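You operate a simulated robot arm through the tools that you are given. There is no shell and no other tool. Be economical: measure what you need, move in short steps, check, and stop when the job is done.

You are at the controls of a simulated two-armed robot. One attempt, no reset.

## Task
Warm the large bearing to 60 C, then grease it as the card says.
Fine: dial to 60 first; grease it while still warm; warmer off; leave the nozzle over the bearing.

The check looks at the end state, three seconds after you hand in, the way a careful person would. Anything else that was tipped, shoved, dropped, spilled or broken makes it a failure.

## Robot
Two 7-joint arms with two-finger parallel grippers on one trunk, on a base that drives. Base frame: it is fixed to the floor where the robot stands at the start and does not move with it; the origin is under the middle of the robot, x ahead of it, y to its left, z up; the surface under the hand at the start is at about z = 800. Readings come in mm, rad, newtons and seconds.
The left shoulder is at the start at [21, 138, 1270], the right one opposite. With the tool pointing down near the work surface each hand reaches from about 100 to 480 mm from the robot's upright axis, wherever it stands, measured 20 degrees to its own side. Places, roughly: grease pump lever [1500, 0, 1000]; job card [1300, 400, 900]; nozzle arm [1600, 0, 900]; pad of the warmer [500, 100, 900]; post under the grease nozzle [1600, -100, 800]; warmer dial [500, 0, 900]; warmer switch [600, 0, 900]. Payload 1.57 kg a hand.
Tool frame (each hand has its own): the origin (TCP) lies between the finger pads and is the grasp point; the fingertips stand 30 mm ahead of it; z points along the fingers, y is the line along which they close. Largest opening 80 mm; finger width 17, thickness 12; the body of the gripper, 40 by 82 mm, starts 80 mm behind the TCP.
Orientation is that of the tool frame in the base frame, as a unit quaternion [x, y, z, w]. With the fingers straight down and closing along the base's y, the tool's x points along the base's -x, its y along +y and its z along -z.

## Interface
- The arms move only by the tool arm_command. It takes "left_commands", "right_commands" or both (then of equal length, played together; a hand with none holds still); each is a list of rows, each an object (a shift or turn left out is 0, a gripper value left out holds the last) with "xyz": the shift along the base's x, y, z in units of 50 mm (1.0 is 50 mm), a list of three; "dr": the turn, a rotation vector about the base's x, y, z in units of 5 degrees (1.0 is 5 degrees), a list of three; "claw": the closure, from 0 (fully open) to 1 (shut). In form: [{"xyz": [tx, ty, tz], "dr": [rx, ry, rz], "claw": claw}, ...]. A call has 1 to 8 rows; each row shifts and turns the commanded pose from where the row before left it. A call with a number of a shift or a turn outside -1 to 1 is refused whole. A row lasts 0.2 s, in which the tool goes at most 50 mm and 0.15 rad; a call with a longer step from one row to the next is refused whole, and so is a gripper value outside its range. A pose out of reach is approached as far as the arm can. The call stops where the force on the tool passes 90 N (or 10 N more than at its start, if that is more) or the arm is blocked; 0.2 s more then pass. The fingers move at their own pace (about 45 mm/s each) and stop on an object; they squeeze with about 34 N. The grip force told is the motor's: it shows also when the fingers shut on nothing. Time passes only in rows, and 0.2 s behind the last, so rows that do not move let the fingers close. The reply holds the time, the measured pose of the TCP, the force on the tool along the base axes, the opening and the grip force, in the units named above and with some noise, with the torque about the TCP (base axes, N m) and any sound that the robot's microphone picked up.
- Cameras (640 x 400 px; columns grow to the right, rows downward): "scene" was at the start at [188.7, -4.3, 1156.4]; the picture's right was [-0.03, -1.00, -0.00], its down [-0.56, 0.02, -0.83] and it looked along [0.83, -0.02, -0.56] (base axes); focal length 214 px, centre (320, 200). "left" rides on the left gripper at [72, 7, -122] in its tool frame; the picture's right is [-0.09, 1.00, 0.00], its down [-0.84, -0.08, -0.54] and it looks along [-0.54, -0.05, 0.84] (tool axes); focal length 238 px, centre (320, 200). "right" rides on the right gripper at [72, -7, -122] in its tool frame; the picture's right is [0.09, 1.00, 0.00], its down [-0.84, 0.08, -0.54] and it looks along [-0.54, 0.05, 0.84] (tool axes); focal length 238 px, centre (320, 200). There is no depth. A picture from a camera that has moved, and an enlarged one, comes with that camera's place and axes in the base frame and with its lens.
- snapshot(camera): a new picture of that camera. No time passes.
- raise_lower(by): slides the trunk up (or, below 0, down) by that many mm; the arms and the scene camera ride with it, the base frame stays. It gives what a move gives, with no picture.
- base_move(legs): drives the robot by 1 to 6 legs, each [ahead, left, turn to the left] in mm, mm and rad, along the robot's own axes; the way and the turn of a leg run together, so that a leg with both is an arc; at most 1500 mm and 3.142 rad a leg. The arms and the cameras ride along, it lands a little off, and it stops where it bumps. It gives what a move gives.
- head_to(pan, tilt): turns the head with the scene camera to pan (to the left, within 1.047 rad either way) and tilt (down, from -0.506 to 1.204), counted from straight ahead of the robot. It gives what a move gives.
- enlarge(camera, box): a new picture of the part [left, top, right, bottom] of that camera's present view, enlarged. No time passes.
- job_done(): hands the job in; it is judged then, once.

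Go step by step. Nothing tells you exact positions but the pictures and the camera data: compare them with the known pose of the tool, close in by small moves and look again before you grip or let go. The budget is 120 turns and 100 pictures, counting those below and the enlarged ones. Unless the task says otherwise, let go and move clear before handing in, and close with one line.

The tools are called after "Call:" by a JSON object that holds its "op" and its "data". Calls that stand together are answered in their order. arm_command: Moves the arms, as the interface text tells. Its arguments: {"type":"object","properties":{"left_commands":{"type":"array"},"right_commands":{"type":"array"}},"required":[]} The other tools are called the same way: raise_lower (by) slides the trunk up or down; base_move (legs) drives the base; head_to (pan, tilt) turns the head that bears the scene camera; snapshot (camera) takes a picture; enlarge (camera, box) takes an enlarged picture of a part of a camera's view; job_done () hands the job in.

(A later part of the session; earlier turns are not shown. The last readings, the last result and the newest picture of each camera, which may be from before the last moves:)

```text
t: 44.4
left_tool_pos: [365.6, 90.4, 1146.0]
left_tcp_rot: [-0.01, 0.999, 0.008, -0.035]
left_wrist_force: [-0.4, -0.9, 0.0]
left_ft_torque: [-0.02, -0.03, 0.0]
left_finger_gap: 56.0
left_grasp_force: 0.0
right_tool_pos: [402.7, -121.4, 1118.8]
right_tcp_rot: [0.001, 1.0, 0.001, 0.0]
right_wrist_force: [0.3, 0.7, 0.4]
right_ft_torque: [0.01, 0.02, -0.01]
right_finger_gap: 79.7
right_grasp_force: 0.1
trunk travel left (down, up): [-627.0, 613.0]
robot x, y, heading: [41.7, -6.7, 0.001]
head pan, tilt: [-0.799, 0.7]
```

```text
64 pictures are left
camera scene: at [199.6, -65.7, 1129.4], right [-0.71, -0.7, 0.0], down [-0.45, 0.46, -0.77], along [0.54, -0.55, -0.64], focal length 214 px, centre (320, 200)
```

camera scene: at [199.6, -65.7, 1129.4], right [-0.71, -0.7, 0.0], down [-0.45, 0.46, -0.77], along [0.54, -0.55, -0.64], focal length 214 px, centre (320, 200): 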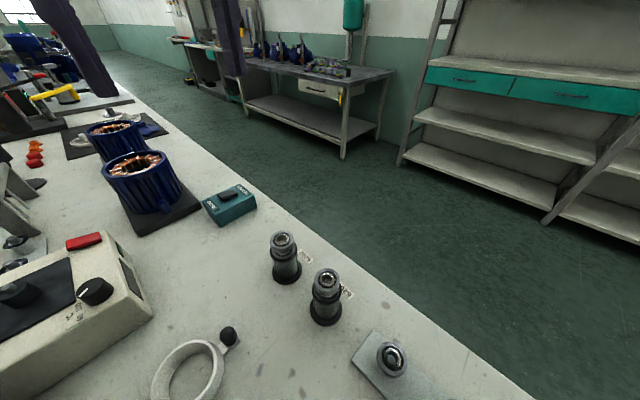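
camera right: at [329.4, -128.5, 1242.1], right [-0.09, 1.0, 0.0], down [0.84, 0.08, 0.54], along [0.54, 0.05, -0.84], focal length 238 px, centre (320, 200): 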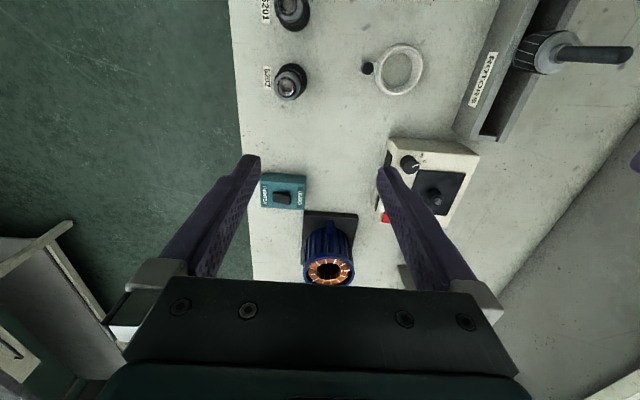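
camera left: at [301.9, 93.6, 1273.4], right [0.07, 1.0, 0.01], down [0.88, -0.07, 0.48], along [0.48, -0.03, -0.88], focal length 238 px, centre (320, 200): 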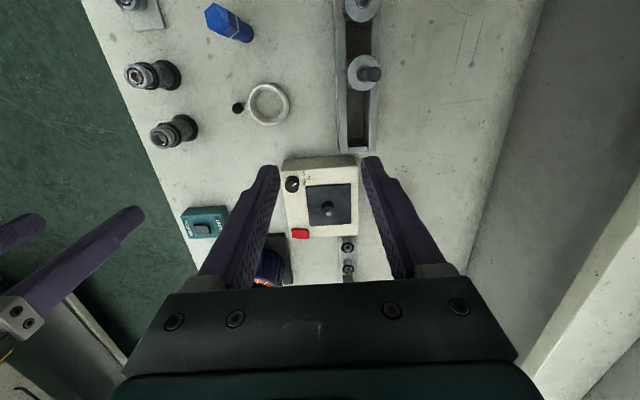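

Call:
{"op": "raise_lower", "data": {"by": 20}}

Call:
{"op": "head_to", "data": {"pan": 0, "tilt": 1.2}}

Call:
{"op": "snapshot", "data": {"camera": "scene"}}

Call:
{"op": "head_to", "data": {"pan": 1.04, "tilt": 0.2}}

Call:
{"op": "snapshot", "data": {"camera": "scene"}}

```text
t: 45.1
left_tool_pos: [364.9, 90.7, 1165.0]
left_tcp_rot: [-0.01, 0.999, 0.007, -0.037]
left_wrist_force: [-0.2, 0.2, 0.2]
left_ft_torque: [0.02, -0.02, 0.01]
left_finger_gap: 56.0
left_grasp_force: 0.1
right_tool_pos: [401.1, -120.7, 1138.1]
right_tcp_rot: [0.0, 1.0, 0.0, 0.0]
right_wrist_force: [-1.2, 0.5, 0.1]
right_ft_torque: [0.0, -0.01, -0.04]
right_finger_gap: 80.1
right_grasp_force: 0.1
trunk travel left (down, up): [-647.0, 593.0]
robot x, y, heading: [41.5, -3.2, 0.006]
head pan, tilt: [-0.799, 0.7]
```

```text
t: 46.2
left_tool_pos: [366.4, 90.2, 1165.1]
left_tcp_rot: [-0.01, 0.999, 0.007, -0.037]
left_wrist_force: [0.7, -0.1, 0.2]
left_ft_torque: [-0.01, 0.02, 0.01]
left_finger_gap: 56.3
left_grasp_force: 0.0
right_tool_pos: [402.2, -122.3, 1138.0]
right_tcp_rot: [0.002, 1.0, 0.001, 0.0]
right_wrist_force: [-0.5, -0.2, 0.1]
right_ft_torque: [-0.01, -0.03, -0.03]
right_finger_gap: 80.3
right_grasp_force: 0.1
trunk travel left (down, up): [-647.0, 593.0]
robot x, y, heading: [40.9, -3.7, 0.007]
head pan, tilt: [0.0, 1.201]
```

```text
63 pictures are left
camera scene: at [195.8, -4.9, 1113.3], right [0.0, -1.0, 0.0], down [-0.93, 0.0, -0.36], along [0.36, 0.0, -0.93], focal length 214 px, centre (320, 200)
```

scene: 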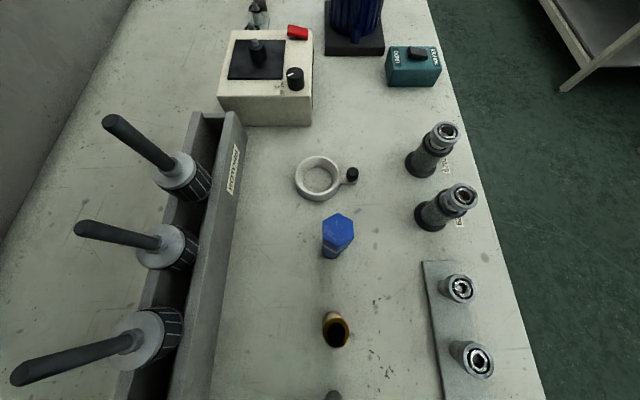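

```text
t: 47.5
left_tool_pos: [365.1, 89.4, 1165.6]
left_tcp_rot: [-0.01, 0.999, 0.008, -0.037]
left_wrist_force: [0.8, 0.6, 0.2]
left_ft_torque: [0.01, -0.02, -0.02]
left_finger_gap: 56.1
left_grasp_force: 0.1
right_tool_pos: [403.1, -121.1, 1139.6]
right_tcp_rot: [0.001, 1.0, 0.001, 0.0]
right_wrist_force: [-0.1, 0.5, -0.2]
right_ft_torque: [-0.05, -0.02, 0.02]
right_finger_gap: 79.9
right_grasp_force: 0.0
trunk travel left (down, up): [-647.0, 593.0]
robot x, y, heading: [41.9, -1.9, 0.004]
head pan, tilt: [1.04, 0.201]
```

```text
62 pictures are left
camera scene: at [186.8, 75.4, 1194.6], right [0.86, -0.5, 0.0], down [-0.1, -0.17, -0.98], along [0.49, 0.85, -0.2], focal length 214 px, centre (320, 200)
```

scene: 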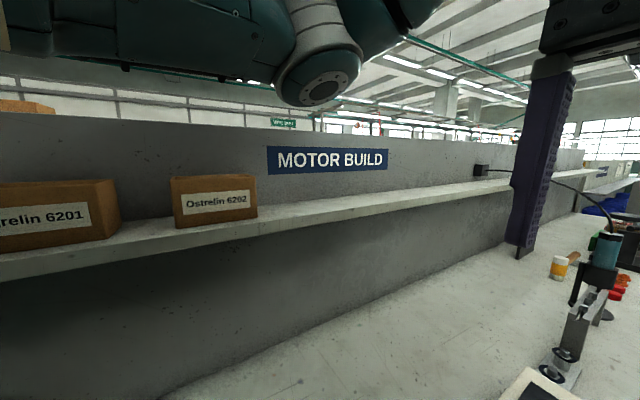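

Nothing appears disturbed; likely the left elbow neared the partition wall with the hand held so high. I'll lower the left hand to a more natural pose and bring the right hand over the 6202 bearing.

Call:
{"op": "arm_command", "data": {"left_commands": [{"xyz": [0.2, 0.2, -0.5], "dr": [0, -0.4, 0]}, {"xyz": [0.2, 0.2, -0.5], "dr": [0, -0.4, 0]}, {"xyz": [0.2, 0.2, -0.5]}, {"xyz": [0.2, 0.2, -0.3]}], "right_commands": [{"xyz": [-0.11, -0.23, -0.6]}, {"xyz": [-0.11, -0.23, -0.6]}, {"xyz": [-0.11, -0.23, -0.6]}, {"xyz": [-0.11, -0.23, -0.6]}]}}

Call:
{"op": "snapshot", "data": {"camera": "right"}}

```text
t: 48.5
left_tool_pos: [406.6, 129.9, 1075.4]
left_tcp_rot: [-0.01, 1.0, 0.006, 0.0]
left_wrist_force: [0.0, -0.3, 0.5]
left_ft_torque: [0.02, -0.02, 0.0]
left_finger_gap: 56.3
left_grasp_force: 0.1
right_tool_pos: [381.2, -167.8, 1018.1]
right_tcp_rot: [0.001, 1.0, 0.001, 0.001]
right_wrist_force: [-0.1, 0.2, -0.3]
right_ft_torque: [0.02, -0.05, -0.02]
right_finger_gap: 80.1
right_grasp_force: 0.1
trunk travel left (down, up): [-647.0, 593.0]
robot x, y, heading: [39.0, -3.2, 0.001]
head pan, tilt: [1.04, 0.201]
```

```text
61 pictures are left
camera right: at [308.2, -174.8, 1141.1], right [-0.09, 1.0, 0.0], down [0.84, 0.08, 0.54], along [0.54, 0.05, -0.84], focal length 238 px, centre (320, 200)
```

right: 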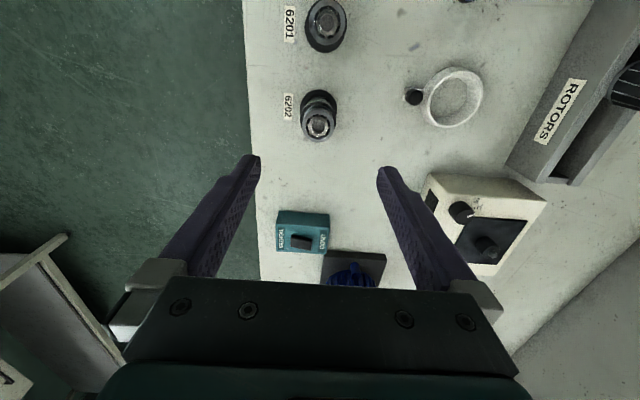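

Call:
{"op": "enlarge", "data": {"camera": "right", "box": [280, 70, 370, 150]}}

Call:
{"op": "head_to", "data": {"pan": -0.7, "tilt": 0.7}}

Call:
{"op": "snapshot", "data": {"camera": "scene"}}

```text
5.00 times, centred on (325, 110) of right
camera zoom: at [308.2, -174.8, 1141.1], right [-0.09, 1.0, 0.0], down [0.84, 0.08, 0.54], along [0.54, 0.05, -0.84], focal length 1192 px, centre (295, 650)
```

zoom: 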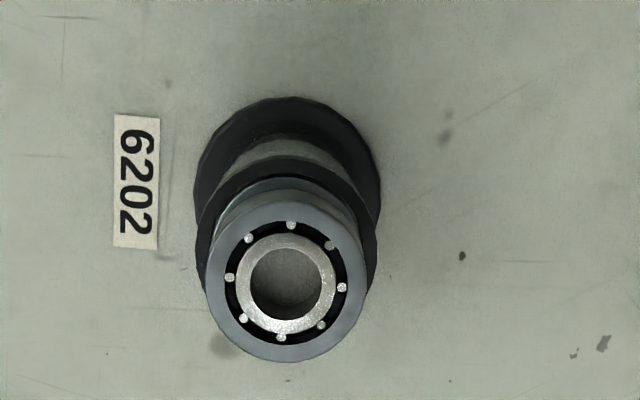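

```text
t: 50.3
left_tool_pos: [405.6, 129.9, 1075.4]
left_tcp_rot: [-0.009, 1.0, 0.007, -0.001]
left_wrist_force: [-0.2, 0.2, 0.3]
left_ft_torque: [0.04, -0.01, 0.02]
left_finger_gap: 56.4
left_grasp_force: 0.1
right_tool_pos: [380.9, -166.8, 1018.5]
right_tcp_rot: [0.001, 1.0, 0.001, 0.001]
right_wrist_force: [-0.1, -0.6, -0.2]
right_ft_torque: [-0.03, 0.02, -0.01]
right_finger_gap: 80.1
right_grasp_force: 0.0
trunk travel left (down, up): [-647.0, 593.0]
robot x, y, heading: [40.1, -2.8, 0.008]
head pan, tilt: [-0.7, 0.7]
```

```text
59 pictures are left
camera scene: at [205.0, -59.5, 1149.2], right [-0.64, -0.77, 0.0], down [-0.49, 0.41, -0.77], along [0.59, -0.49, -0.64], focal length 214 px, centre (320, 200)
```

scene: 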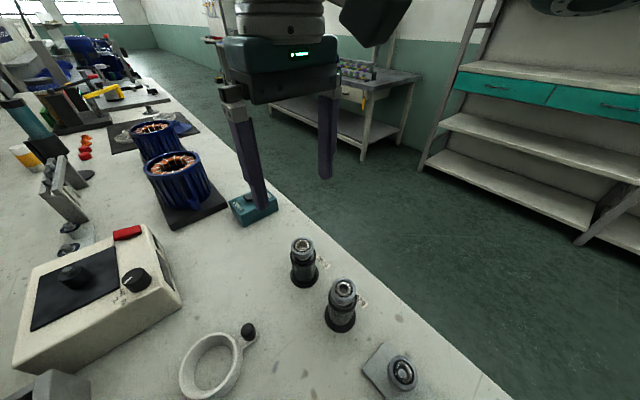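

Call:
{"op": "enlarge", "data": {"camera": "scene", "box": [270, 220, 370, 340]}}

```text
3.33 times, centred on (320, 280) of scene
camera zoom: at [205.0, -59.5, 1149.2], right [-0.64, -0.77, 0.0], down [-0.49, 0.41, -0.77], along [0.59, -0.49, -0.64], focal length 715 px, centre (320, -67)
```

zoom: 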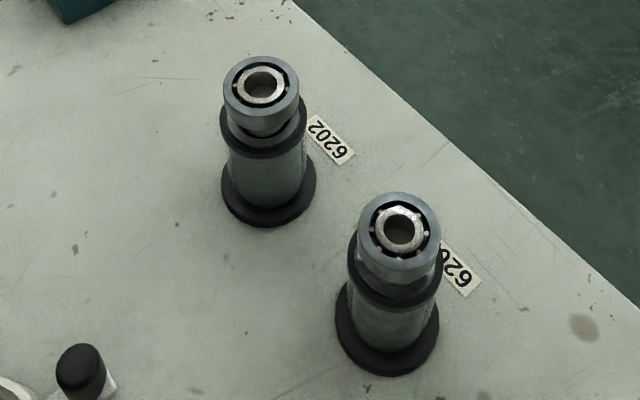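

Call:
{"op": "arm_command", "data": {"right_commands": [{"xyz": [0, -0.03, -0.8], "claw": 0.3}, {"xyz": [0, 0, -0.8]}, {"xyz": [0, 0, -0.4]}]}}

Call:
{"op": "enlarge", "data": {"camera": "right", "box": [240, 100, 400, 200]}}

Call:
{"op": "enlarge", "data": {"camera": "scene", "box": [240, 190, 360, 310]}}

```text
t: 51.1
left_tool_pos: [404.8, 131.5, 1075.9]
left_tcp_rot: [-0.01, 1.0, 0.007, -0.001]
left_wrist_force: [0.0, 0.5, 0.2]
left_ft_torque: [0.03, 0.01, 0.02]
left_finger_gap: 55.9
left_grasp_force: 0.0
right_tool_pos: [382.2, -167.4, 917.8]
right_tcp_rot: [0.001, 1.0, 0.001, 0.0]
right_wrist_force: [0.9, -0.3, 0.2]
right_ft_torque: [0.0, -0.02, -0.04]
right_finger_gap: 55.8
right_grasp_force: 0.0
trunk travel left (down, up): [-647.0, 593.0]
robot x, y, heading: [41.2, -1.8, 0.003]
head pan, tilt: [-0.7, 0.7]
```

```text
4.00 times, centred on (320, 150) of right
camera zoom: at [308.4, -174.5, 1040.4], right [-0.09, 1.0, 0.0], down [0.84, 0.08, 0.54], along [0.54, 0.05, -0.84], focal length 953 px, centre (320, 400)
```

zoom: 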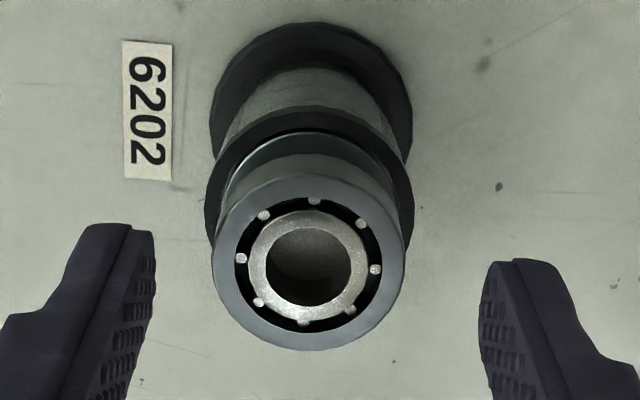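

```text
3.33 times, centred on (300, 250) of scene
camera zoom: at [204.9, -59.5, 1149.2], right [-0.64, -0.77, 0.0], down [-0.49, 0.41, -0.76], along [0.59, -0.49, -0.64], focal length 715 px, centre (387, 33)
```

zoom: 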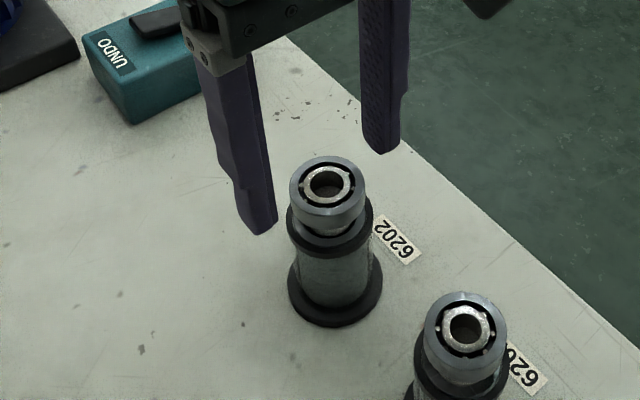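

Call:
{"op": "arm_command", "data": {"right_commands": [{"xyz": [-0.01, -0.03, -0.31]}, {}, {"claw": 1}, {"claw": 1}, {"claw": 1}]}}

Call:
{"op": "enlarge", "data": {"camera": "scene", "box": [240, 190, 360, 310]}}

```text
t: 52.3
left_tool_pos: [404.4, 130.7, 1076.1]
left_tcp_rot: [-0.01, 1.0, 0.007, -0.001]
left_wrist_force: [0.5, -0.5, 0.4]
left_ft_torque: [-0.02, -0.01, 0.0]
left_finger_gap: 56.2
left_grasp_force: 0.1
right_tool_pos: [380.7, -169.6, 902.6]
right_tcp_rot: [0.001, 1.0, 0.001, 0.0]
right_wrist_force: [-0.7, -0.2, 0.5]
right_ft_torque: [-0.01, 0.0, -0.02]
right_finger_gap: 32.1
right_grasp_force: 27.2
trunk travel left (down, up): [-647.0, 593.0]
robot x, y, heading: [40.7, -5.6, 0.007]
head pan, tilt: [-0.7, 0.7]
```

```text
3.33 times, centred on (300, 250) of scene
camera zoom: at [204.9, -59.5, 1149.2], right [-0.64, -0.77, 0.0], down [-0.49, 0.41, -0.76], along [0.59, -0.49, -0.64], focal length 715 px, centre (387, 33)
```

zoom: 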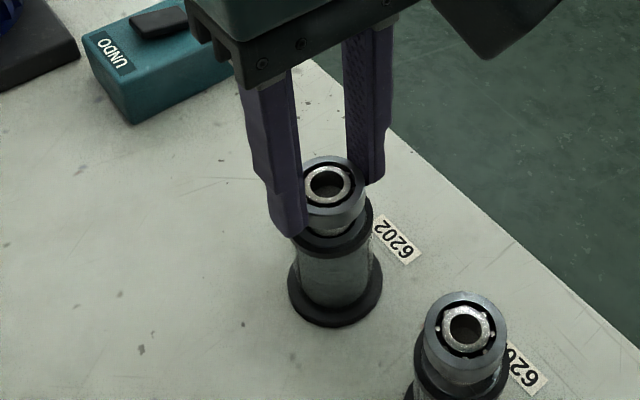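

Call:
{"op": "arm_command", "data": {"right_commands": [{}, {}, {"xyz": [0, 0, 0.2]}, {"xyz": [0, 0, 0.4]}, {"xyz": [0, 0, 0.5]}]}}

Call:
{"op": "enlarge", "data": {"camera": "right", "box": [240, 100, 400, 200]}}

Call:
{"op": "enlarge", "data": {"camera": "scene", "box": [240, 190, 360, 310]}}

```text
t: 53.5
left_tool_pos: [406.8, 130.5, 1074.9]
left_tcp_rot: [-0.01, 1.0, 0.007, -0.001]
left_wrist_force: [-0.5, -0.2, 0.0]
left_ft_torque: [0.02, 0.0, 0.02]
left_finger_gap: 56.0
left_grasp_force: 0.0
right_tool_pos: [378.8, -168.7, 958.0]
right_tcp_rot: [0.001, 1.0, 0.0, -0.001]
right_wrist_force: [-0.7, 0.3, -0.4]
right_ft_torque: [-0.01, 0.01, 0.02]
right_finger_gap: 32.5
right_grasp_force: 34.2
trunk travel left (down, up): [-647.0, 593.0]
robot x, y, heading: [42.3, -1.2, 0.004]
head pan, tilt: [-0.7, 0.7]
```

```text
4.00 times, centred on (320, 150) of right
camera zoom: at [307.1, -176.8, 1081.8], right [-0.09, 1.0, 0.0], down [0.84, 0.08, 0.54], along [0.54, 0.05, -0.84], focal length 953 px, centre (320, 400)
```

zoom: 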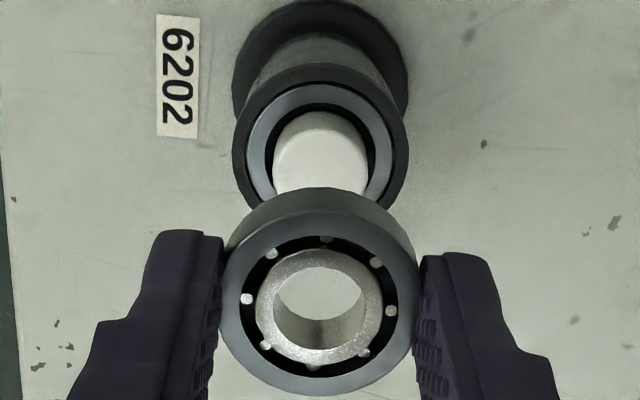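

```text
3.33 times, centred on (300, 250) of scene
camera zoom: at [204.9, -59.6, 1149.2], right [-0.64, -0.77, 0.0], down [-0.49, 0.41, -0.76], along [0.59, -0.49, -0.64], focal length 715 px, centre (387, 33)
```

zoom: 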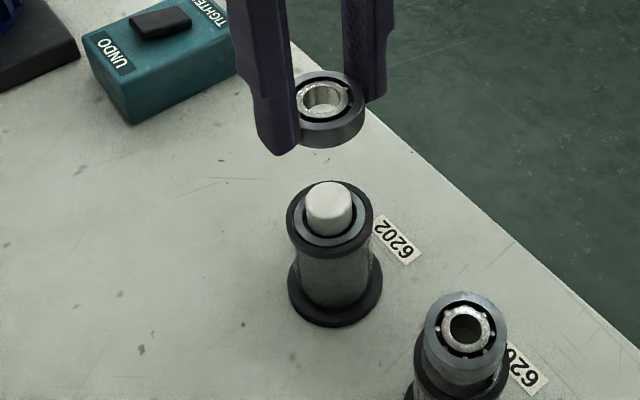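

I hold the 6202 bearing. I'll lift, drive ahead to bring the warmer pad closer, and move the left hand forward out of the way.

Call:
{"op": "arm_command", "data": {"left_commands": [{"xyz": [0.4, 0.3, 0.1]}, {"xyz": [0.4, 0.3, 0.1]}, {"xyz": [0.4, 0.3, 0.1]}, {"xyz": [0.4, 0.3, 0.1]}], "right_commands": [{"xyz": [0, 0.1, 0.6]}, {"xyz": [0, 0.1, 0.6]}, {"xyz": [0, 0.2, 0.6]}, {"xyz": [0, 0.2, 0]}]}}

Call:
{"op": "base_move", "data": {"legs": [[180, 0, 0]]}}

Call:
{"op": "head_to", "data": {"pan": 0.3, "tilt": 1.1}}

Call:
{"op": "snapshot", "data": {"camera": "scene"}}

Call:
{"op": "snapshot", "data": {"camera": "right"}}

```text
t: 54.5
left_tool_pos: [487.2, 190.9, 1095.3]
left_tcp_rot: [-0.009, 1.0, 0.008, -0.001]
left_wrist_force: [-0.6, -0.2, 0.0]
left_ft_torque: [0.0, 0.01, -0.01]
left_finger_gap: 56.0
left_grasp_force: 0.1
right_tool_pos: [378.2, -140.4, 1046.7]
right_tcp_rot: [0.001, 1.0, 0.001, 0.0]
right_wrist_force: [-0.6, 0.1, -0.3]
right_ft_torque: [0.03, 0.02, 0.01]
right_finger_gap: 32.2
right_grasp_force: 34.2
trunk travel left (down, up): [-647.0, 593.0]
robot x, y, heading: [39.0, -5.0, 0.002]
head pan, tilt: [-0.7, 0.7]
```

```text
t: 56.0
left_tool_pos: [666.6, 192.5, 1095.1]
left_tcp_rot: [-0.011, 1.0, 0.008, -0.001]
left_wrist_force: [-0.9, -0.5, -1.5]
left_ft_torque: [0.0, 0.03, 0.03]
left_finger_gap: 56.0
left_grasp_force: 0.0
right_tool_pos: [559.6, -137.3, 1046.2]
right_tcp_rot: [-0.001, 1.0, 0.001, 0.0]
right_wrist_force: [-0.1, 0.4, -0.9]
right_ft_torque: [-0.02, 0.03, 0.0]
right_finger_gap: 32.4
right_grasp_force: 34.1
trunk travel left (down, up): [-647.0, 593.0]
robot x, y, heading: [220.8, -2.1, 0.005]
head pan, tilt: [-0.7, 0.7]
```

```text
t: 57.2
left_tool_pos: [666.0, 192.1, 1095.1]
left_tcp_rot: [-0.011, 1.0, 0.007, 0.0]
left_wrist_force: [0.0, -0.1, 0.9]
left_ft_torque: [0.0, -0.01, 0.02]
left_finger_gap: 55.9
left_grasp_force: 0.1
right_tool_pos: [558.7, -137.7, 1046.6]
right_tcp_rot: [-0.001, 1.0, 0.001, 0.0]
right_wrist_force: [-0.1, -0.1, -0.6]
right_ft_torque: [0.0, 0.0, 0.01]
right_finger_gap: 32.4
right_grasp_force: 34.3
trunk travel left (down, up): [-647.0, 593.0]
robot x, y, heading: [223.7, -3.4, 0.006]
head pan, tilt: [0.3, 1.1]
```

```text
52 pictures are left
camera scene: at [380.1, 15.1, 1119.2], right [0.3, -0.95, 0.0], down [-0.85, -0.27, -0.45], along [0.43, 0.14, -0.89], focal length 214 px, centre (320, 200)
```

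scene: 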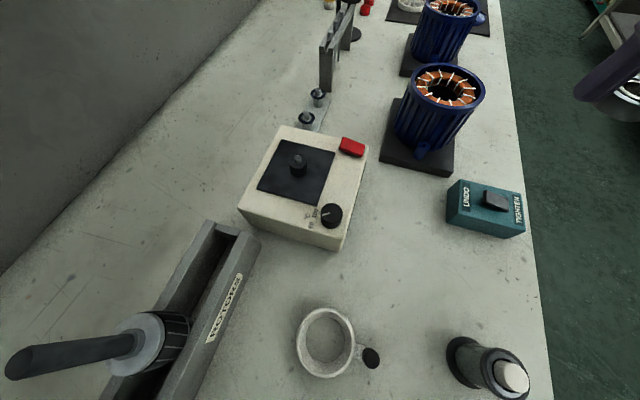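

```text
51 pictures are left
camera right: at [487.3, -146.1, 1170.1], right [-0.09, 1.0, 0.0], down [0.84, 0.08, 0.54], along [0.54, 0.05, -0.84], focal length 238 px, centre (320, 200)
```

right: 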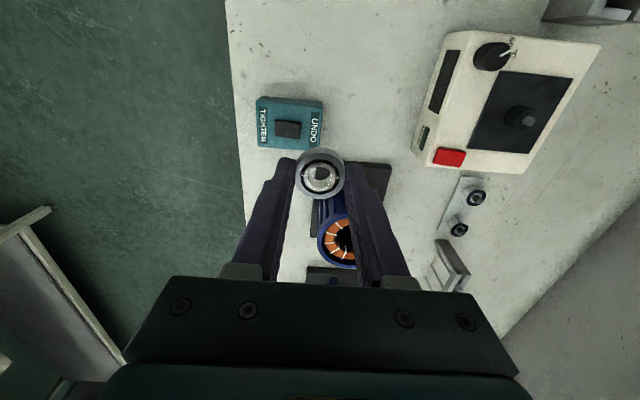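

Call:
{"op": "arm_command", "data": {"right_commands": [{"xyz": [-0.06, 0.78, 0]}, {"xyz": [-0.06, 0.78, 0]}, {"xyz": [-0.07, 0.78, 0]}, {"xyz": [-0.07, 0.78, 0]}, {"xyz": [-0.07, 0.78, 0]}, {"xyz": [-0.07, 0.8, 0]}]}}

Call:
{"op": "snapshot", "data": {"camera": "right"}}

Call:
{"op": "enlarge", "data": {"camera": "scene", "box": [230, 100, 390, 260]}}

```text
t: 58.6
left_tool_pos: [665.6, 192.9, 1095.7]
left_tcp_rot: [-0.012, 1.0, 0.008, -0.001]
left_wrist_force: [0.8, 0.4, -0.7]
left_ft_torque: [0.0, -0.01, 0.01]
left_finger_gap: 56.2
left_grasp_force: 0.0
right_tool_pos: [539.6, 97.5, 1046.1]
right_tcp_rot: [-0.001, 1.0, 0.002, 0.0]
right_wrist_force: [-0.2, -0.6, -0.3]
right_ft_torque: [0.04, 0.01, -0.01]
right_finger_gap: 32.0
right_grasp_force: 34.2
trunk travel left (down, up): [-647.0, 593.0]
robot x, y, heading: [222.9, -4.4, 0.006]
head pan, tilt: [0.3, 1.1]
```

```text
50 pictures are left
camera right: at [467.4, 89.7, 1168.6], right [-0.09, 1.0, 0.0], down [0.84, 0.08, 0.54], along [0.54, 0.05, -0.84], focal length 238 px, centre (320, 200)
```

right: 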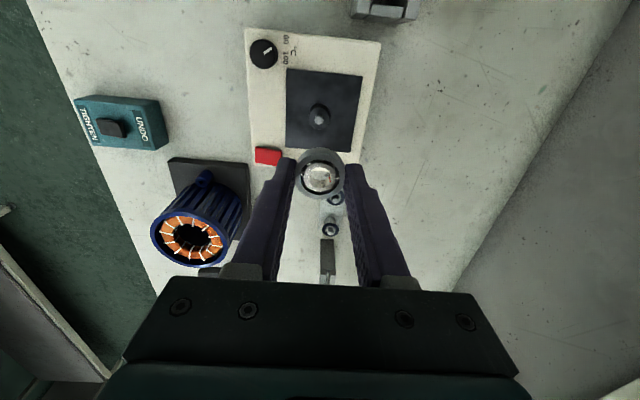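

```text
2.50 times, centred on (310, 180) of scene
camera zoom: at [380.0, 15.3, 1119.2], right [0.3, -0.95, 0.0], down [-0.85, -0.27, -0.45], along [0.43, 0.14, -0.89], focal length 536 px, centre (345, 250)
```

zoom: 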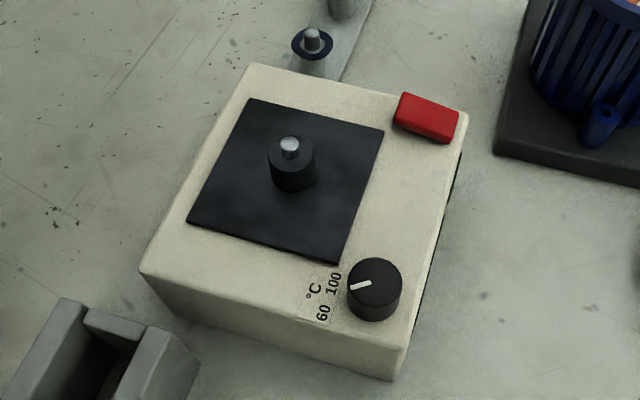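

Call:
{"op": "enlarge", "data": {"camera": "right", "box": [270, 80, 370, 200]}}

```text
3.33 times, centred on (320, 140) of right
camera zoom: at [467.4, 89.7, 1168.6], right [-0.09, 1.0, 0.0], down [0.84, 0.08, 0.54], along [0.54, 0.05, -0.84], focal length 794 px, centre (320, 400)
```

zoom: 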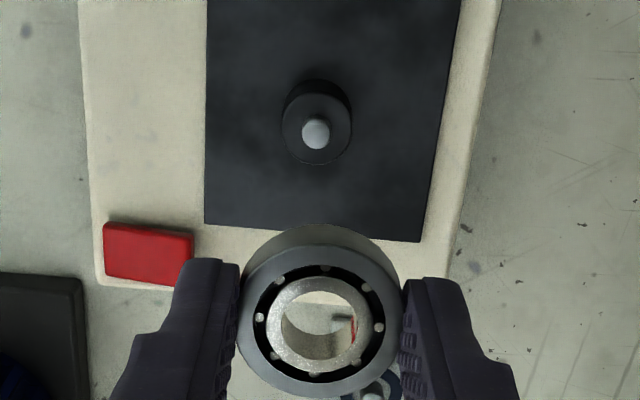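

Pin is near [533, 96, 903]. I'll shift and descend part-way, then recheck the alignment.

Call:
{"op": "arm_command", "data": {"right_commands": [{"xyz": [-0.12, -0.02, -0.5]}, {"xyz": [0, 0, -0.7]}, {"xyz": [0, 0, -0.4]}, {}]}}

Call:
{"op": "enlarge", "data": {"camera": "right", "box": [270, 100, 370, 220]}}

Call:
{"op": "enlarge", "data": {"camera": "scene", "box": [250, 80, 350, 220]}}

```text
t: 59.6
left_tool_pos: [665.5, 191.0, 1095.9]
left_tcp_rot: [-0.011, 1.0, 0.007, 0.0]
left_wrist_force: [0.0, -0.1, -0.7]
left_ft_torque: [-0.04, -0.03, -0.03]
left_finger_gap: 56.2
left_grasp_force: 0.0
right_tool_pos: [544.9, 86.7, 968.3]
right_tcp_rot: [0.01, 1.0, -0.003, 0.007]
right_wrist_force: [0.1, 0.2, -0.4]
right_ft_torque: [0.04, 0.0, -0.03]
right_finger_gap: 32.4
right_grasp_force: 34.2
trunk travel left (down, up): [-647.0, 593.0]
robot x, y, heading: [218.5, -0.4, 0.003]
head pan, tilt: [0.3, 1.1]
```

```text
3.33 times, centred on (320, 160) of right
camera zoom: at [470.5, 82.2, 1090.1], right [-0.07, 1.0, -0.01], down [0.83, 0.07, 0.55], along [0.55, 0.03, -0.83], focal length 794 px, centre (320, 333)
```

zoom: 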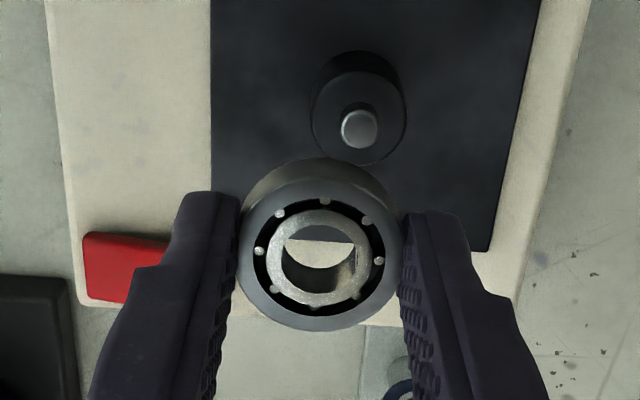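

```text
2.86 times, centred on (300, 150) of scene
camera zoom: at [369.6, 17.2, 1111.9], right [0.39, -0.92, 0.0], down [-0.87, -0.37, -0.34], along [0.31, 0.13, -0.94], focal length 613 px, centre (377, 343)
```

zoom: 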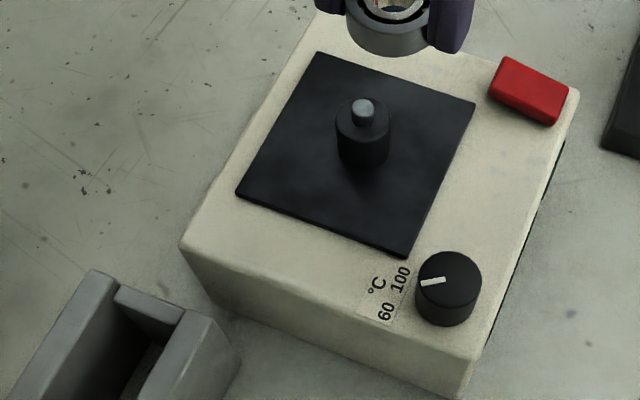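

The right forearm pressed on the head because the reach crosses inboard. I'll back the hand off, move the robot back and turn it slightly left so the pad is in front of the right arm.

Call:
{"op": "arm_command", "data": {"left_commands": [{"xyz": [-0.35, -0.1, 0.1]}, {"xyz": [-0.35, -0.1, 0.1]}, {"xyz": [-0.35, -0.1, 0.1]}, {"xyz": [-0.35, -0.1, 0.1]}, {"xyz": [-0.3, -0.1, 0.1]}, {}], "right_commands": [{"xyz": [0, 0, 0.8]}, {"xyz": [0, -0.5, 0.7]}, {"xyz": [0, -0.9, 0]}, {"xyz": [0, -0.9, 0]}, {"xyz": [0, -0.9, 0]}, {}]}}

Call:
{"op": "base_move", "data": {"legs": [[-110, 0, 0], [0, 0, 0.2]]}}

Call:
{"op": "head_to", "data": {"pan": 0.1, "tilt": 0.8}}

Call:
{"op": "snapshot", "data": {"camera": "scene"}}

Call:
{"op": "snapshot", "data": {"camera": "right"}}

```text
t: 61.0
left_tool_pos: [581.4, 167.6, 1121.6]
left_tcp_rot: [-0.011, 1.0, 0.007, -0.001]
left_wrist_force: [0.0, -0.3, -0.7]
left_ft_torque: [0.03, 0.03, -0.01]
left_finger_gap: 55.9
left_grasp_force: 0.1
right_tool_pos: [534.3, -65.0, 1040.7]
right_tcp_rot: [-0.001, 1.0, 0.001, 0.0]
right_wrist_force: [-0.1, -0.6, -1.0]
right_ft_torque: [0.01, 0.01, -0.03]
right_finger_gap: 32.0
right_grasp_force: 34.2
trunk travel left (down, up): [-647.0, 593.0]
robot x, y, heading: [218.1, 0.0, 0.006]
head pan, tilt: [0.3, 1.1]
```

```text
t: 63.0
left_tool_pos: [430.2, 235.7, 1121.4]
left_tcp_rot: [-0.111, 0.994, 0.007, -0.002]
left_wrist_force: [-1.0, -0.5, -0.1]
left_ft_torque: [0.0, -0.02, -0.01]
left_finger_gap: 56.0
left_grasp_force: 0.1
right_tool_pos: [430.5, -1.1, 1040.6]
right_tcp_rot: [-0.101, 0.995, 0.001, 0.0]
right_wrist_force: [0.1, 0.1, -0.4]
right_ft_torque: [0.05, 0.0, -0.02]
right_finger_gap: 32.1
right_grasp_force: 33.9
trunk travel left (down, up): [-647.0, 593.0]
robot x, y, heading: [112.6, -1.1, 0.212]
head pan, tilt: [0.3, 1.1]
```

```text
t: 63.8
left_tool_pos: [430.2, 235.6, 1120.8]
left_tcp_rot: [-0.111, 0.994, 0.007, -0.001]
left_wrist_force: [0.1, 0.3, 0.1]
left_ft_torque: [0.01, 0.0, -0.02]
left_finger_gap: 56.2
left_grasp_force: 0.0
right_tool_pos: [429.6, -1.3, 1040.8]
right_tcp_rot: [-0.101, 0.995, 0.0, 0.0]
right_wrist_force: [-0.3, -0.1, -0.3]
right_ft_torque: [-0.02, 0.02, 0.0]
right_finger_gap: 32.4
right_grasp_force: 33.8
trunk travel left (down, up): [-647.0, 593.0]
robot x, y, heading: [110.1, -5.5, 0.21]
head pan, tilt: [0.099, 0.799]
```

```text
45 pictures are left
camera scene: at [284.7, 39.6, 1140.9], right [0.3, -0.95, 0.0], down [-0.68, -0.22, -0.7], along [0.66, 0.21, -0.72], focal length 214 px, centre (320, 200)
```

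scene: 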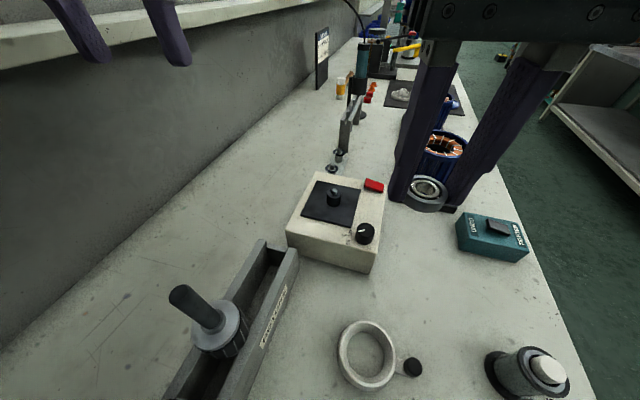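

```text
44 pictures are left
camera right: at [360.8, -23.2, 1164.2], right [-0.29, 0.96, 0.0], down [0.8, 0.24, 0.54], along [0.52, 0.16, -0.84], focal length 238 px, centre (320, 200)
```

right: 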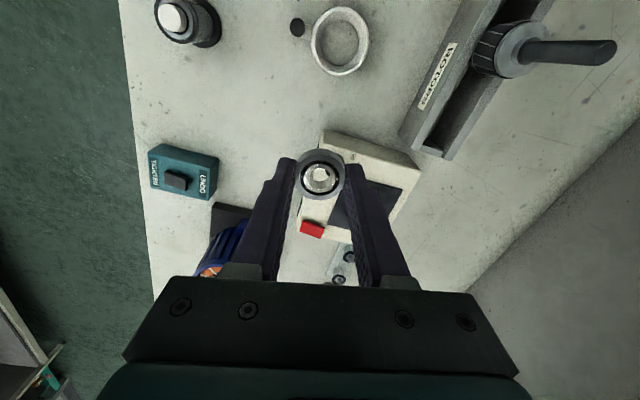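

Call:
{"op": "arm_command", "data": {"right_commands": [{"xyz": [0.52, 0.49, 0]}, {"xyz": [0.52, 0.49, 0]}, {"xyz": [0.52, 0.49, -0.4]}, {"xyz": [0.52, 0.48, -0.4]}, {"xyz": [0, 0, -0.4]}, {}]}}

Call:
{"op": "enlarge", "data": {"camera": "right", "box": [270, 100, 370, 220]}}

Call:
{"op": "enlarge", "data": {"camera": "scene", "box": [270, 120, 400, 240]}}

```text
t: 65.2
left_tool_pos: [431.0, 234.7, 1119.9]
left_tcp_rot: [-0.111, 0.994, 0.007, -0.002]
left_wrist_force: [-0.3, -0.3, 0.2]
left_ft_torque: [0.02, 0.01, -0.02]
left_finger_gap: 55.9
left_grasp_force: 0.0
right_tool_pos: [526.7, 93.4, 985.5]
right_tcp_rot: [-0.101, 0.995, 0.001, 0.001]
right_wrist_force: [-0.3, 0.4, -0.8]
right_ft_torque: [0.02, -0.03, 0.01]
right_finger_gap: 32.2
right_grasp_force: 33.9
right hand out of reach, approached as far as the arm can: row 4
trunk travel left (down, up): [-647.0, 593.0]
robot x, y, heading: [110.5, -5.8, 0.204]
head pan, tilt: [0.099, 0.799]
```

```text
3.33 times, centred on (320, 160) of right
camera zoom: at [456.0, 71.9, 1108.0], right [-0.29, 0.96, 0.0], down [0.8, 0.24, 0.54], along [0.52, 0.16, -0.84], focal length 794 px, centre (320, 333)
```

zoom: 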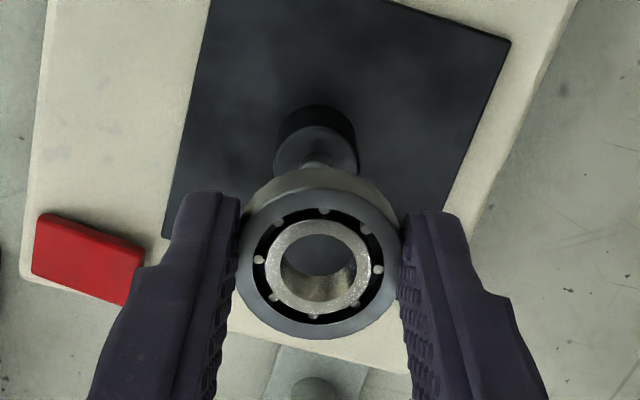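

```text
3.33 times, centred on (335, 180) of scene
camera zoom: at [284.7, 39.5, 1141.0], right [0.3, -0.95, 0.0], down [-0.68, -0.22, -0.7], along [0.66, 0.21, -0.72], focal length 715 px, centre (270, 267)
```

zoom: 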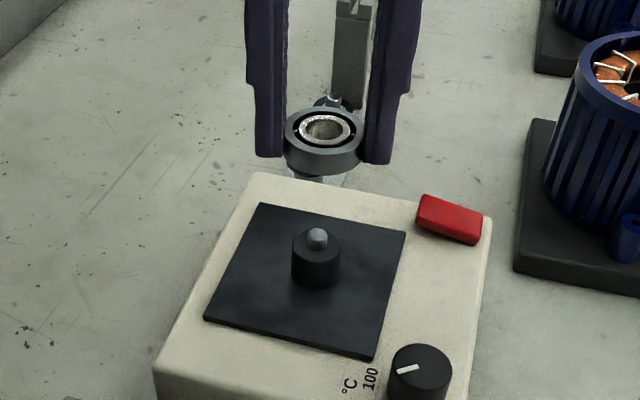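

Call:
{"op": "base_move", "data": {"legs": [[45, 0, 0]]}}

Call:
{"op": "arm_command", "data": {"right_commands": [{"xyz": [-0.4, -0.08, 0]}, {"xyz": [-0.4, -0.08, 0]}, {}]}}

Call:
{"op": "enlarge", "data": {"camera": "right", "box": [270, 100, 370, 220]}}

```text
t: 66.1
left_tool_pos: [472.0, 245.1, 1121.7]
left_tcp_rot: [-0.11, 0.994, 0.006, -0.002]
left_wrist_force: [-0.8, -0.9, -0.8]
left_ft_torque: [-0.03, -0.01, 0.03]
left_finger_gap: 55.9
left_grasp_force: 0.0
right_tool_pos: [569.2, 102.8, 984.4]
right_tcp_rot: [-0.101, 0.995, 0.0, 0.0]
right_wrist_force: [-0.8, 0.3, -0.9]
right_ft_torque: [-0.02, 0.01, 0.0]
right_finger_gap: 32.2
right_grasp_force: 33.8
trunk travel left (down, up): [-647.0, 593.0]
robot x, y, heading: [154.3, 6.5, 0.206]
head pan, tilt: [0.099, 0.799]
```

```text
t: 66.9
left_tool_pos: [473.2, 245.4, 1121.0]
left_tcp_rot: [-0.111, 0.994, 0.007, -0.001]
left_wrist_force: [0.0, 0.5, -0.2]
left_ft_torque: [-0.02, 0.0, -0.05]
left_finger_gap: 55.9
left_grasp_force: 0.1
right_tool_pos: [528.5, 96.0, 983.1]
right_tcp_rot: [-0.099, 0.995, 0.0, -0.002]
right_wrist_force: [0.6, 0.0, 1.0]
right_ft_torque: [-0.02, 0.0, -0.03]
right_finger_gap: 32.4
right_grasp_force: 34.6
trunk travel left (down, up): [-647.0, 593.0]
robot x, y, heading: [152.1, 5.9, 0.208]
head pan, tilt: [0.099, 0.799]
```

```text
3.33 times, centred on (320, 160) of right
camera zoom: at [459.0, 74.1, 1107.8], right [-0.29, 0.96, 0.0], down [0.81, 0.24, 0.54], along [0.52, 0.16, -0.84], focal length 794 px, centre (320, 333)
```

zoom: 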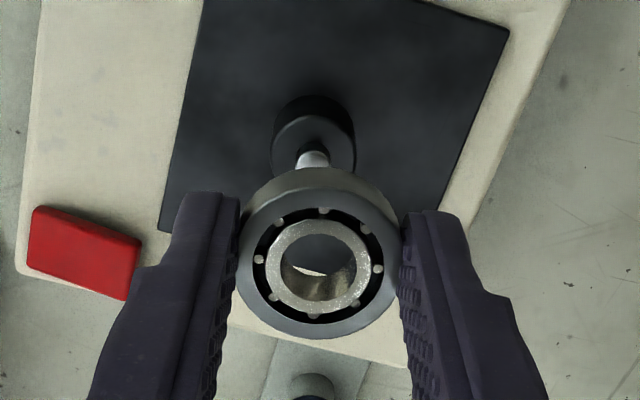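

Call:
{"op": "arm_command", "data": {"right_commands": [{"xyz": [0.05, -0.01, -0.4]}, {"xyz": [0, 0, -0.44]}, {}]}}

Call:
{"op": "enlarge", "data": {"camera": "right", "box": [270, 110, 370, 230]}}

Call:
{"op": "enlarge", "data": {"camera": "scene", "box": [240, 120, 360, 240]}}

```text
t: 67.7
left_tool_pos: [474.5, 245.2, 1120.7]
left_tcp_rot: [-0.111, 0.994, 0.007, -0.002]
left_wrist_force: [0.0, -0.3, -0.7]
left_ft_torque: [0.01, 0.01, -0.01]
left_finger_gap: 55.8
left_grasp_force: 0.0
right_tool_pos: [529.8, 94.0, 941.8]
right_tcp_rot: [-0.101, 0.995, 0.0, -0.001]
right_wrist_force: [-0.2, 0.5, -1.1]
right_ft_torque: [-0.02, 0.01, 0.0]
right_finger_gap: 32.2
right_grasp_force: 33.7
trunk travel left (down, up): [-647.0, 593.0]
robot x, y, heading: [156.2, 9.8, 0.208]
head pan, tilt: [0.099, 0.799]
```

```text
3.33 times, centred on (320, 170) of right
camera zoom: at [461.0, 73.3, 1066.7], right [-0.29, 0.96, 0.0], down [0.8, 0.24, 0.54], along [0.52, 0.16, -0.84], focal length 794 px, centre (320, 300)
```

zoom: 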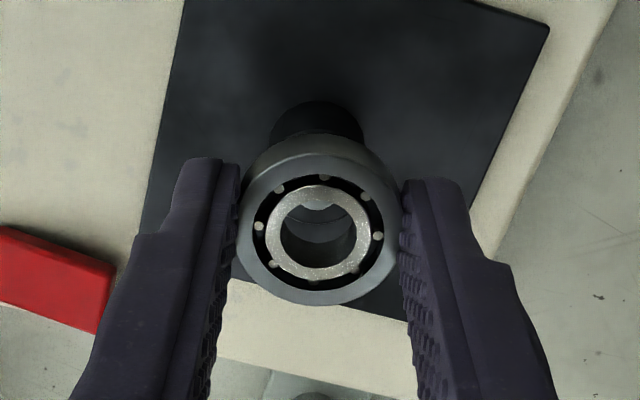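

```text
3.33 times, centred on (300, 180) of scene
camera zoom: at [327.6, 48.6, 1141.0], right [0.3, -0.95, 0.0], down [-0.68, -0.22, -0.7], along [0.66, 0.21, -0.72], focal length 715 px, centre (387, 267)
```

zoom: 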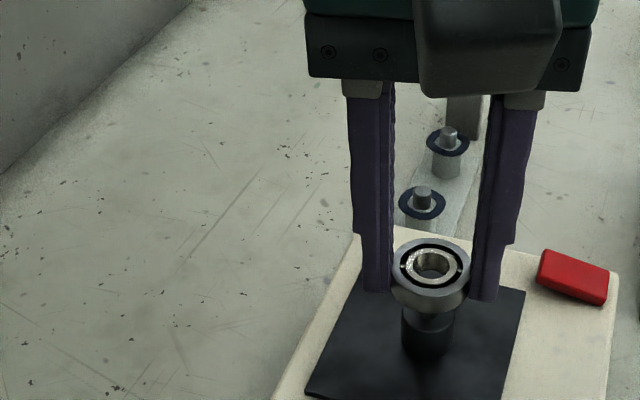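

Call:
{"op": "arm_command", "data": {"right_commands": [{"xyz": [0.02, 0.01, -0.08]}, {"xyz": [0, 0, -0.08]}, {"xyz": [0, 0, -0.08]}]}}

Call:
{"op": "enlarge", "data": {"camera": "right", "box": [270, 110, 370, 230]}}

Call:
{"op": "enlarge", "data": {"camera": "scene", "box": [280, 160, 360, 240]}}

```text
t: 68.5
left_tool_pos: [473.1, 244.1, 1121.0]
left_tcp_rot: [-0.11, 0.994, 0.007, -0.002]
left_wrist_force: [0.1, 0.1, -0.8]
left_ft_torque: [-0.01, 0.02, 0.02]
left_finger_gap: 55.8
left_grasp_force: 0.1
right_tool_pos: [532.3, 94.1, 931.3]
right_tcp_rot: [-0.101, 0.995, 0.0, 0.0]
right_wrist_force: [0.2, -0.2, -0.9]
right_ft_torque: [-0.01, -0.04, 0.02]
right_finger_gap: 32.2
right_grasp_force: 34.2
trunk travel left (down, up): [-647.0, 593.0]
robot x, y, heading: [155.7, 8.1, 0.205]
head pan, tilt: [0.099, 0.799]
```

```text
3.33 times, centred on (320, 170) of right
camera zoom: at [462.6, 73.3, 1055.0], right [-0.29, 0.96, 0.0], down [0.8, 0.24, 0.54], along [0.52, 0.16, -0.84], focal length 794 px, centre (320, 300)
```

zoom: 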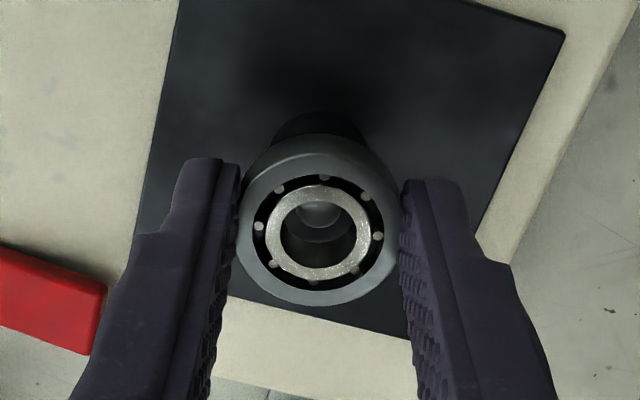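

```text
5.00 times, centred on (320, 200) of scene
camera zoom: at [327.6, 48.6, 1141.0], right [0.3, -0.95, 0.0], down [-0.68, -0.22, -0.7], along [0.66, 0.21, -0.72], focal length 1072 px, centre (320, 200)
```

zoom: 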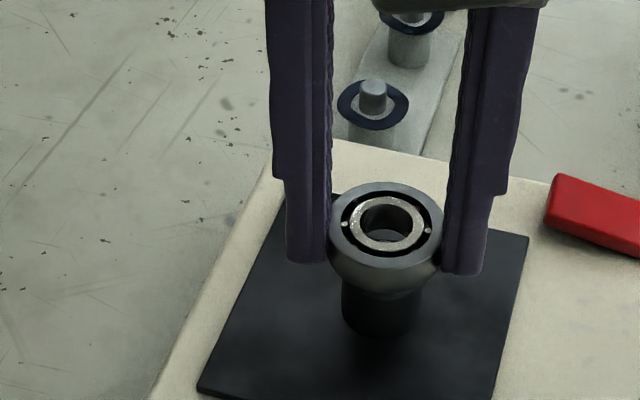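

The pin shows inside the bore. I'll lower gently until it seats.

Call:
{"op": "arm_command", "data": {"right_commands": [{"xyz": [0, 0, -0.06]}, {"xyz": [0, 0, -0.06]}]}}

Call:
{"op": "enlarge", "data": {"camera": "right", "box": [270, 110, 370, 230]}}

```text
t: 69.1
left_tool_pos: [473.0, 245.8, 1120.3]
left_tcp_rot: [-0.11, 0.994, 0.007, -0.001]
left_wrist_force: [0.1, 0.1, -0.9]
left_ft_torque: [0.01, -0.01, -0.03]
left_finger_gap: 55.9
left_grasp_force: 0.1
right_tool_pos: [532.6, 94.6, 925.0]
right_tcp_rot: [-0.101, 0.995, 0.002, -0.002]
right_wrist_force: [1.3, 0.2, -1.0]
right_ft_torque: [0.0, 0.04, -0.01]
right_finger_gap: 32.1
right_grasp_force: 34.1
trunk travel left (down, up): [-647.0, 593.0]
robot x, y, heading: [153.0, 4.0, 0.206]
head pan, tilt: [0.099, 0.799]
```

```text
3.33 times, centred on (320, 170) of right
camera zoom: at [462.4, 72.9, 1048.5], right [-0.29, 0.96, 0.0], down [0.8, 0.24, 0.54], along [0.52, 0.16, -0.84], focal length 794 px, centre (320, 300)
```

zoom: 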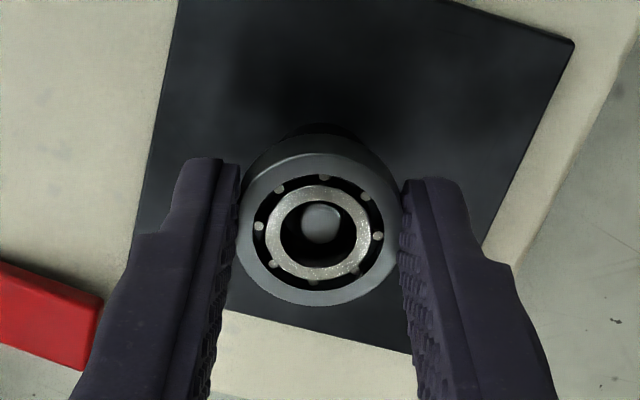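

Call:
{"op": "arm_command", "data": {"right_commands": [{"xyz": [0, 0, -0.06]}, {"xyz": [0, 0, -0.04]}]}}

Call:
{"op": "enlarge", "data": {"camera": "scene", "box": [280, 160, 360, 240]}}

```text
t: 69.7
left_tool_pos: [473.1, 243.9, 1121.6]
left_tcp_rot: [-0.111, 0.994, 0.007, -0.001]
left_wrist_force: [-0.9, 0.1, 0.1]
left_ft_torque: [0.0, 0.0, 0.0]
left_finger_gap: 55.9
left_grasp_force: 0.1
right_tool_pos: [533.3, 93.8, 921.4]
right_tcp_rot: [-0.101, 0.995, 0.002, 0.001]
right_wrist_force: [-8.3, -5.5, 28.3]
right_ft_torque: [-0.17, 0.15, -0.07]
right_finger_gap: 32.5
right_grasp_force: 34.2
trunk travel left (down, up): [-647.0, 593.0]
robot x, y, heading: [150.0, 6.0, 0.206]
head pan, tilt: [0.099, 0.799]
```

```text
5.00 times, centred on (320, 200) of scene
camera zoom: at [327.8, 48.1, 1141.6], right [0.3, -0.95, 0.0], down [-0.68, -0.22, -0.7], along [0.67, 0.21, -0.72], focal length 1072 px, centre (320, 200)
```

zoom: 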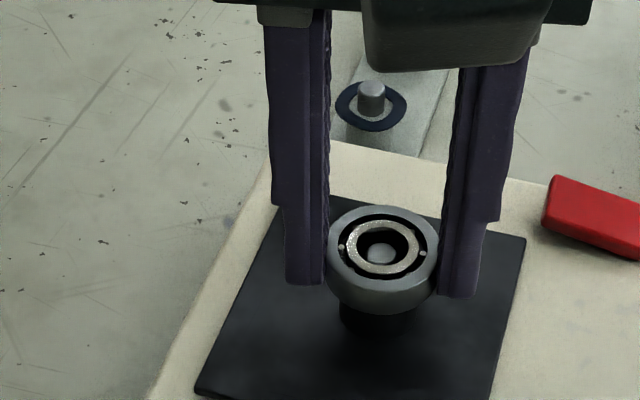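

Contact is felt with the pin centred in the bore; the bearing is seated. Releasing and rising.

Call:
{"op": "arm_command", "data": {"right_commands": [{"xyz": [0, 0, 0.03]}, {"claw": 0.35}, {"claw": 0.35}, {}, {"xyz": [0, 0, 0.4]}, {"xyz": [0, 0, 0.6]}, {"xyz": [0, 0, 0.6]}]}}

Call:
{"op": "enlarge", "data": {"camera": "right", "box": [220, 60, 380, 220]}}

Call:
{"op": "enlarge", "data": {"camera": "scene", "box": [260, 150, 400, 280]}}

```text
t: 71.3
left_tool_pos: [473.3, 246.1, 1121.3]
left_tcp_rot: [-0.111, 0.994, 0.007, -0.001]
left_wrist_force: [-0.8, -0.3, -0.5]
left_ft_torque: [0.01, 0.0, 0.01]
left_finger_gap: 56.0
left_grasp_force: 0.1
right_tool_pos: [532.1, 95.1, 1001.0]
right_tcp_rot: [-0.101, 0.995, 0.001, 0.0]
right_wrist_force: [-0.4, -0.8, -0.6]
right_ft_torque: [0.04, 0.0, 0.02]
right_finger_gap: 51.8
right_grasp_force: 0.1
trunk travel left (down, up): [-647.0, 593.0]
robot x, y, heading: [154.2, 4.3, 0.206]
head pan, tilt: [0.099, 0.799]
```

```text
2.50 times, centred on (300, 140) of right
camera zoom: at [461.7, 73.5, 1125.3], right [-0.29, 0.96, 0.0], down [0.8, 0.24, 0.54], along [0.52, 0.16, -0.84], focal length 596 px, centre (370, 350)
```

zoom: 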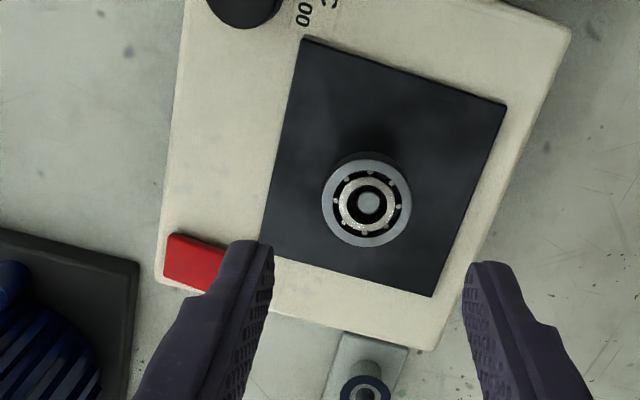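

```text
3.08 times, centred on (330, 215) of scene
camera zoom: at [327.7, 48.6, 1141.0], right [0.3, -0.95, 0.0], down [-0.68, -0.22, -0.7], along [0.66, 0.21, -0.72], focal length 660 px, centre (289, 154)
```

zoom: 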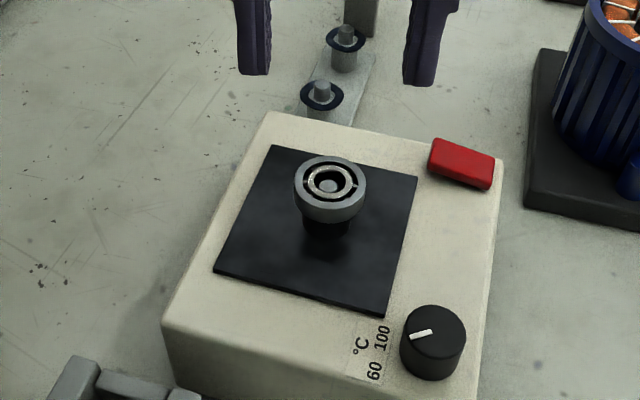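

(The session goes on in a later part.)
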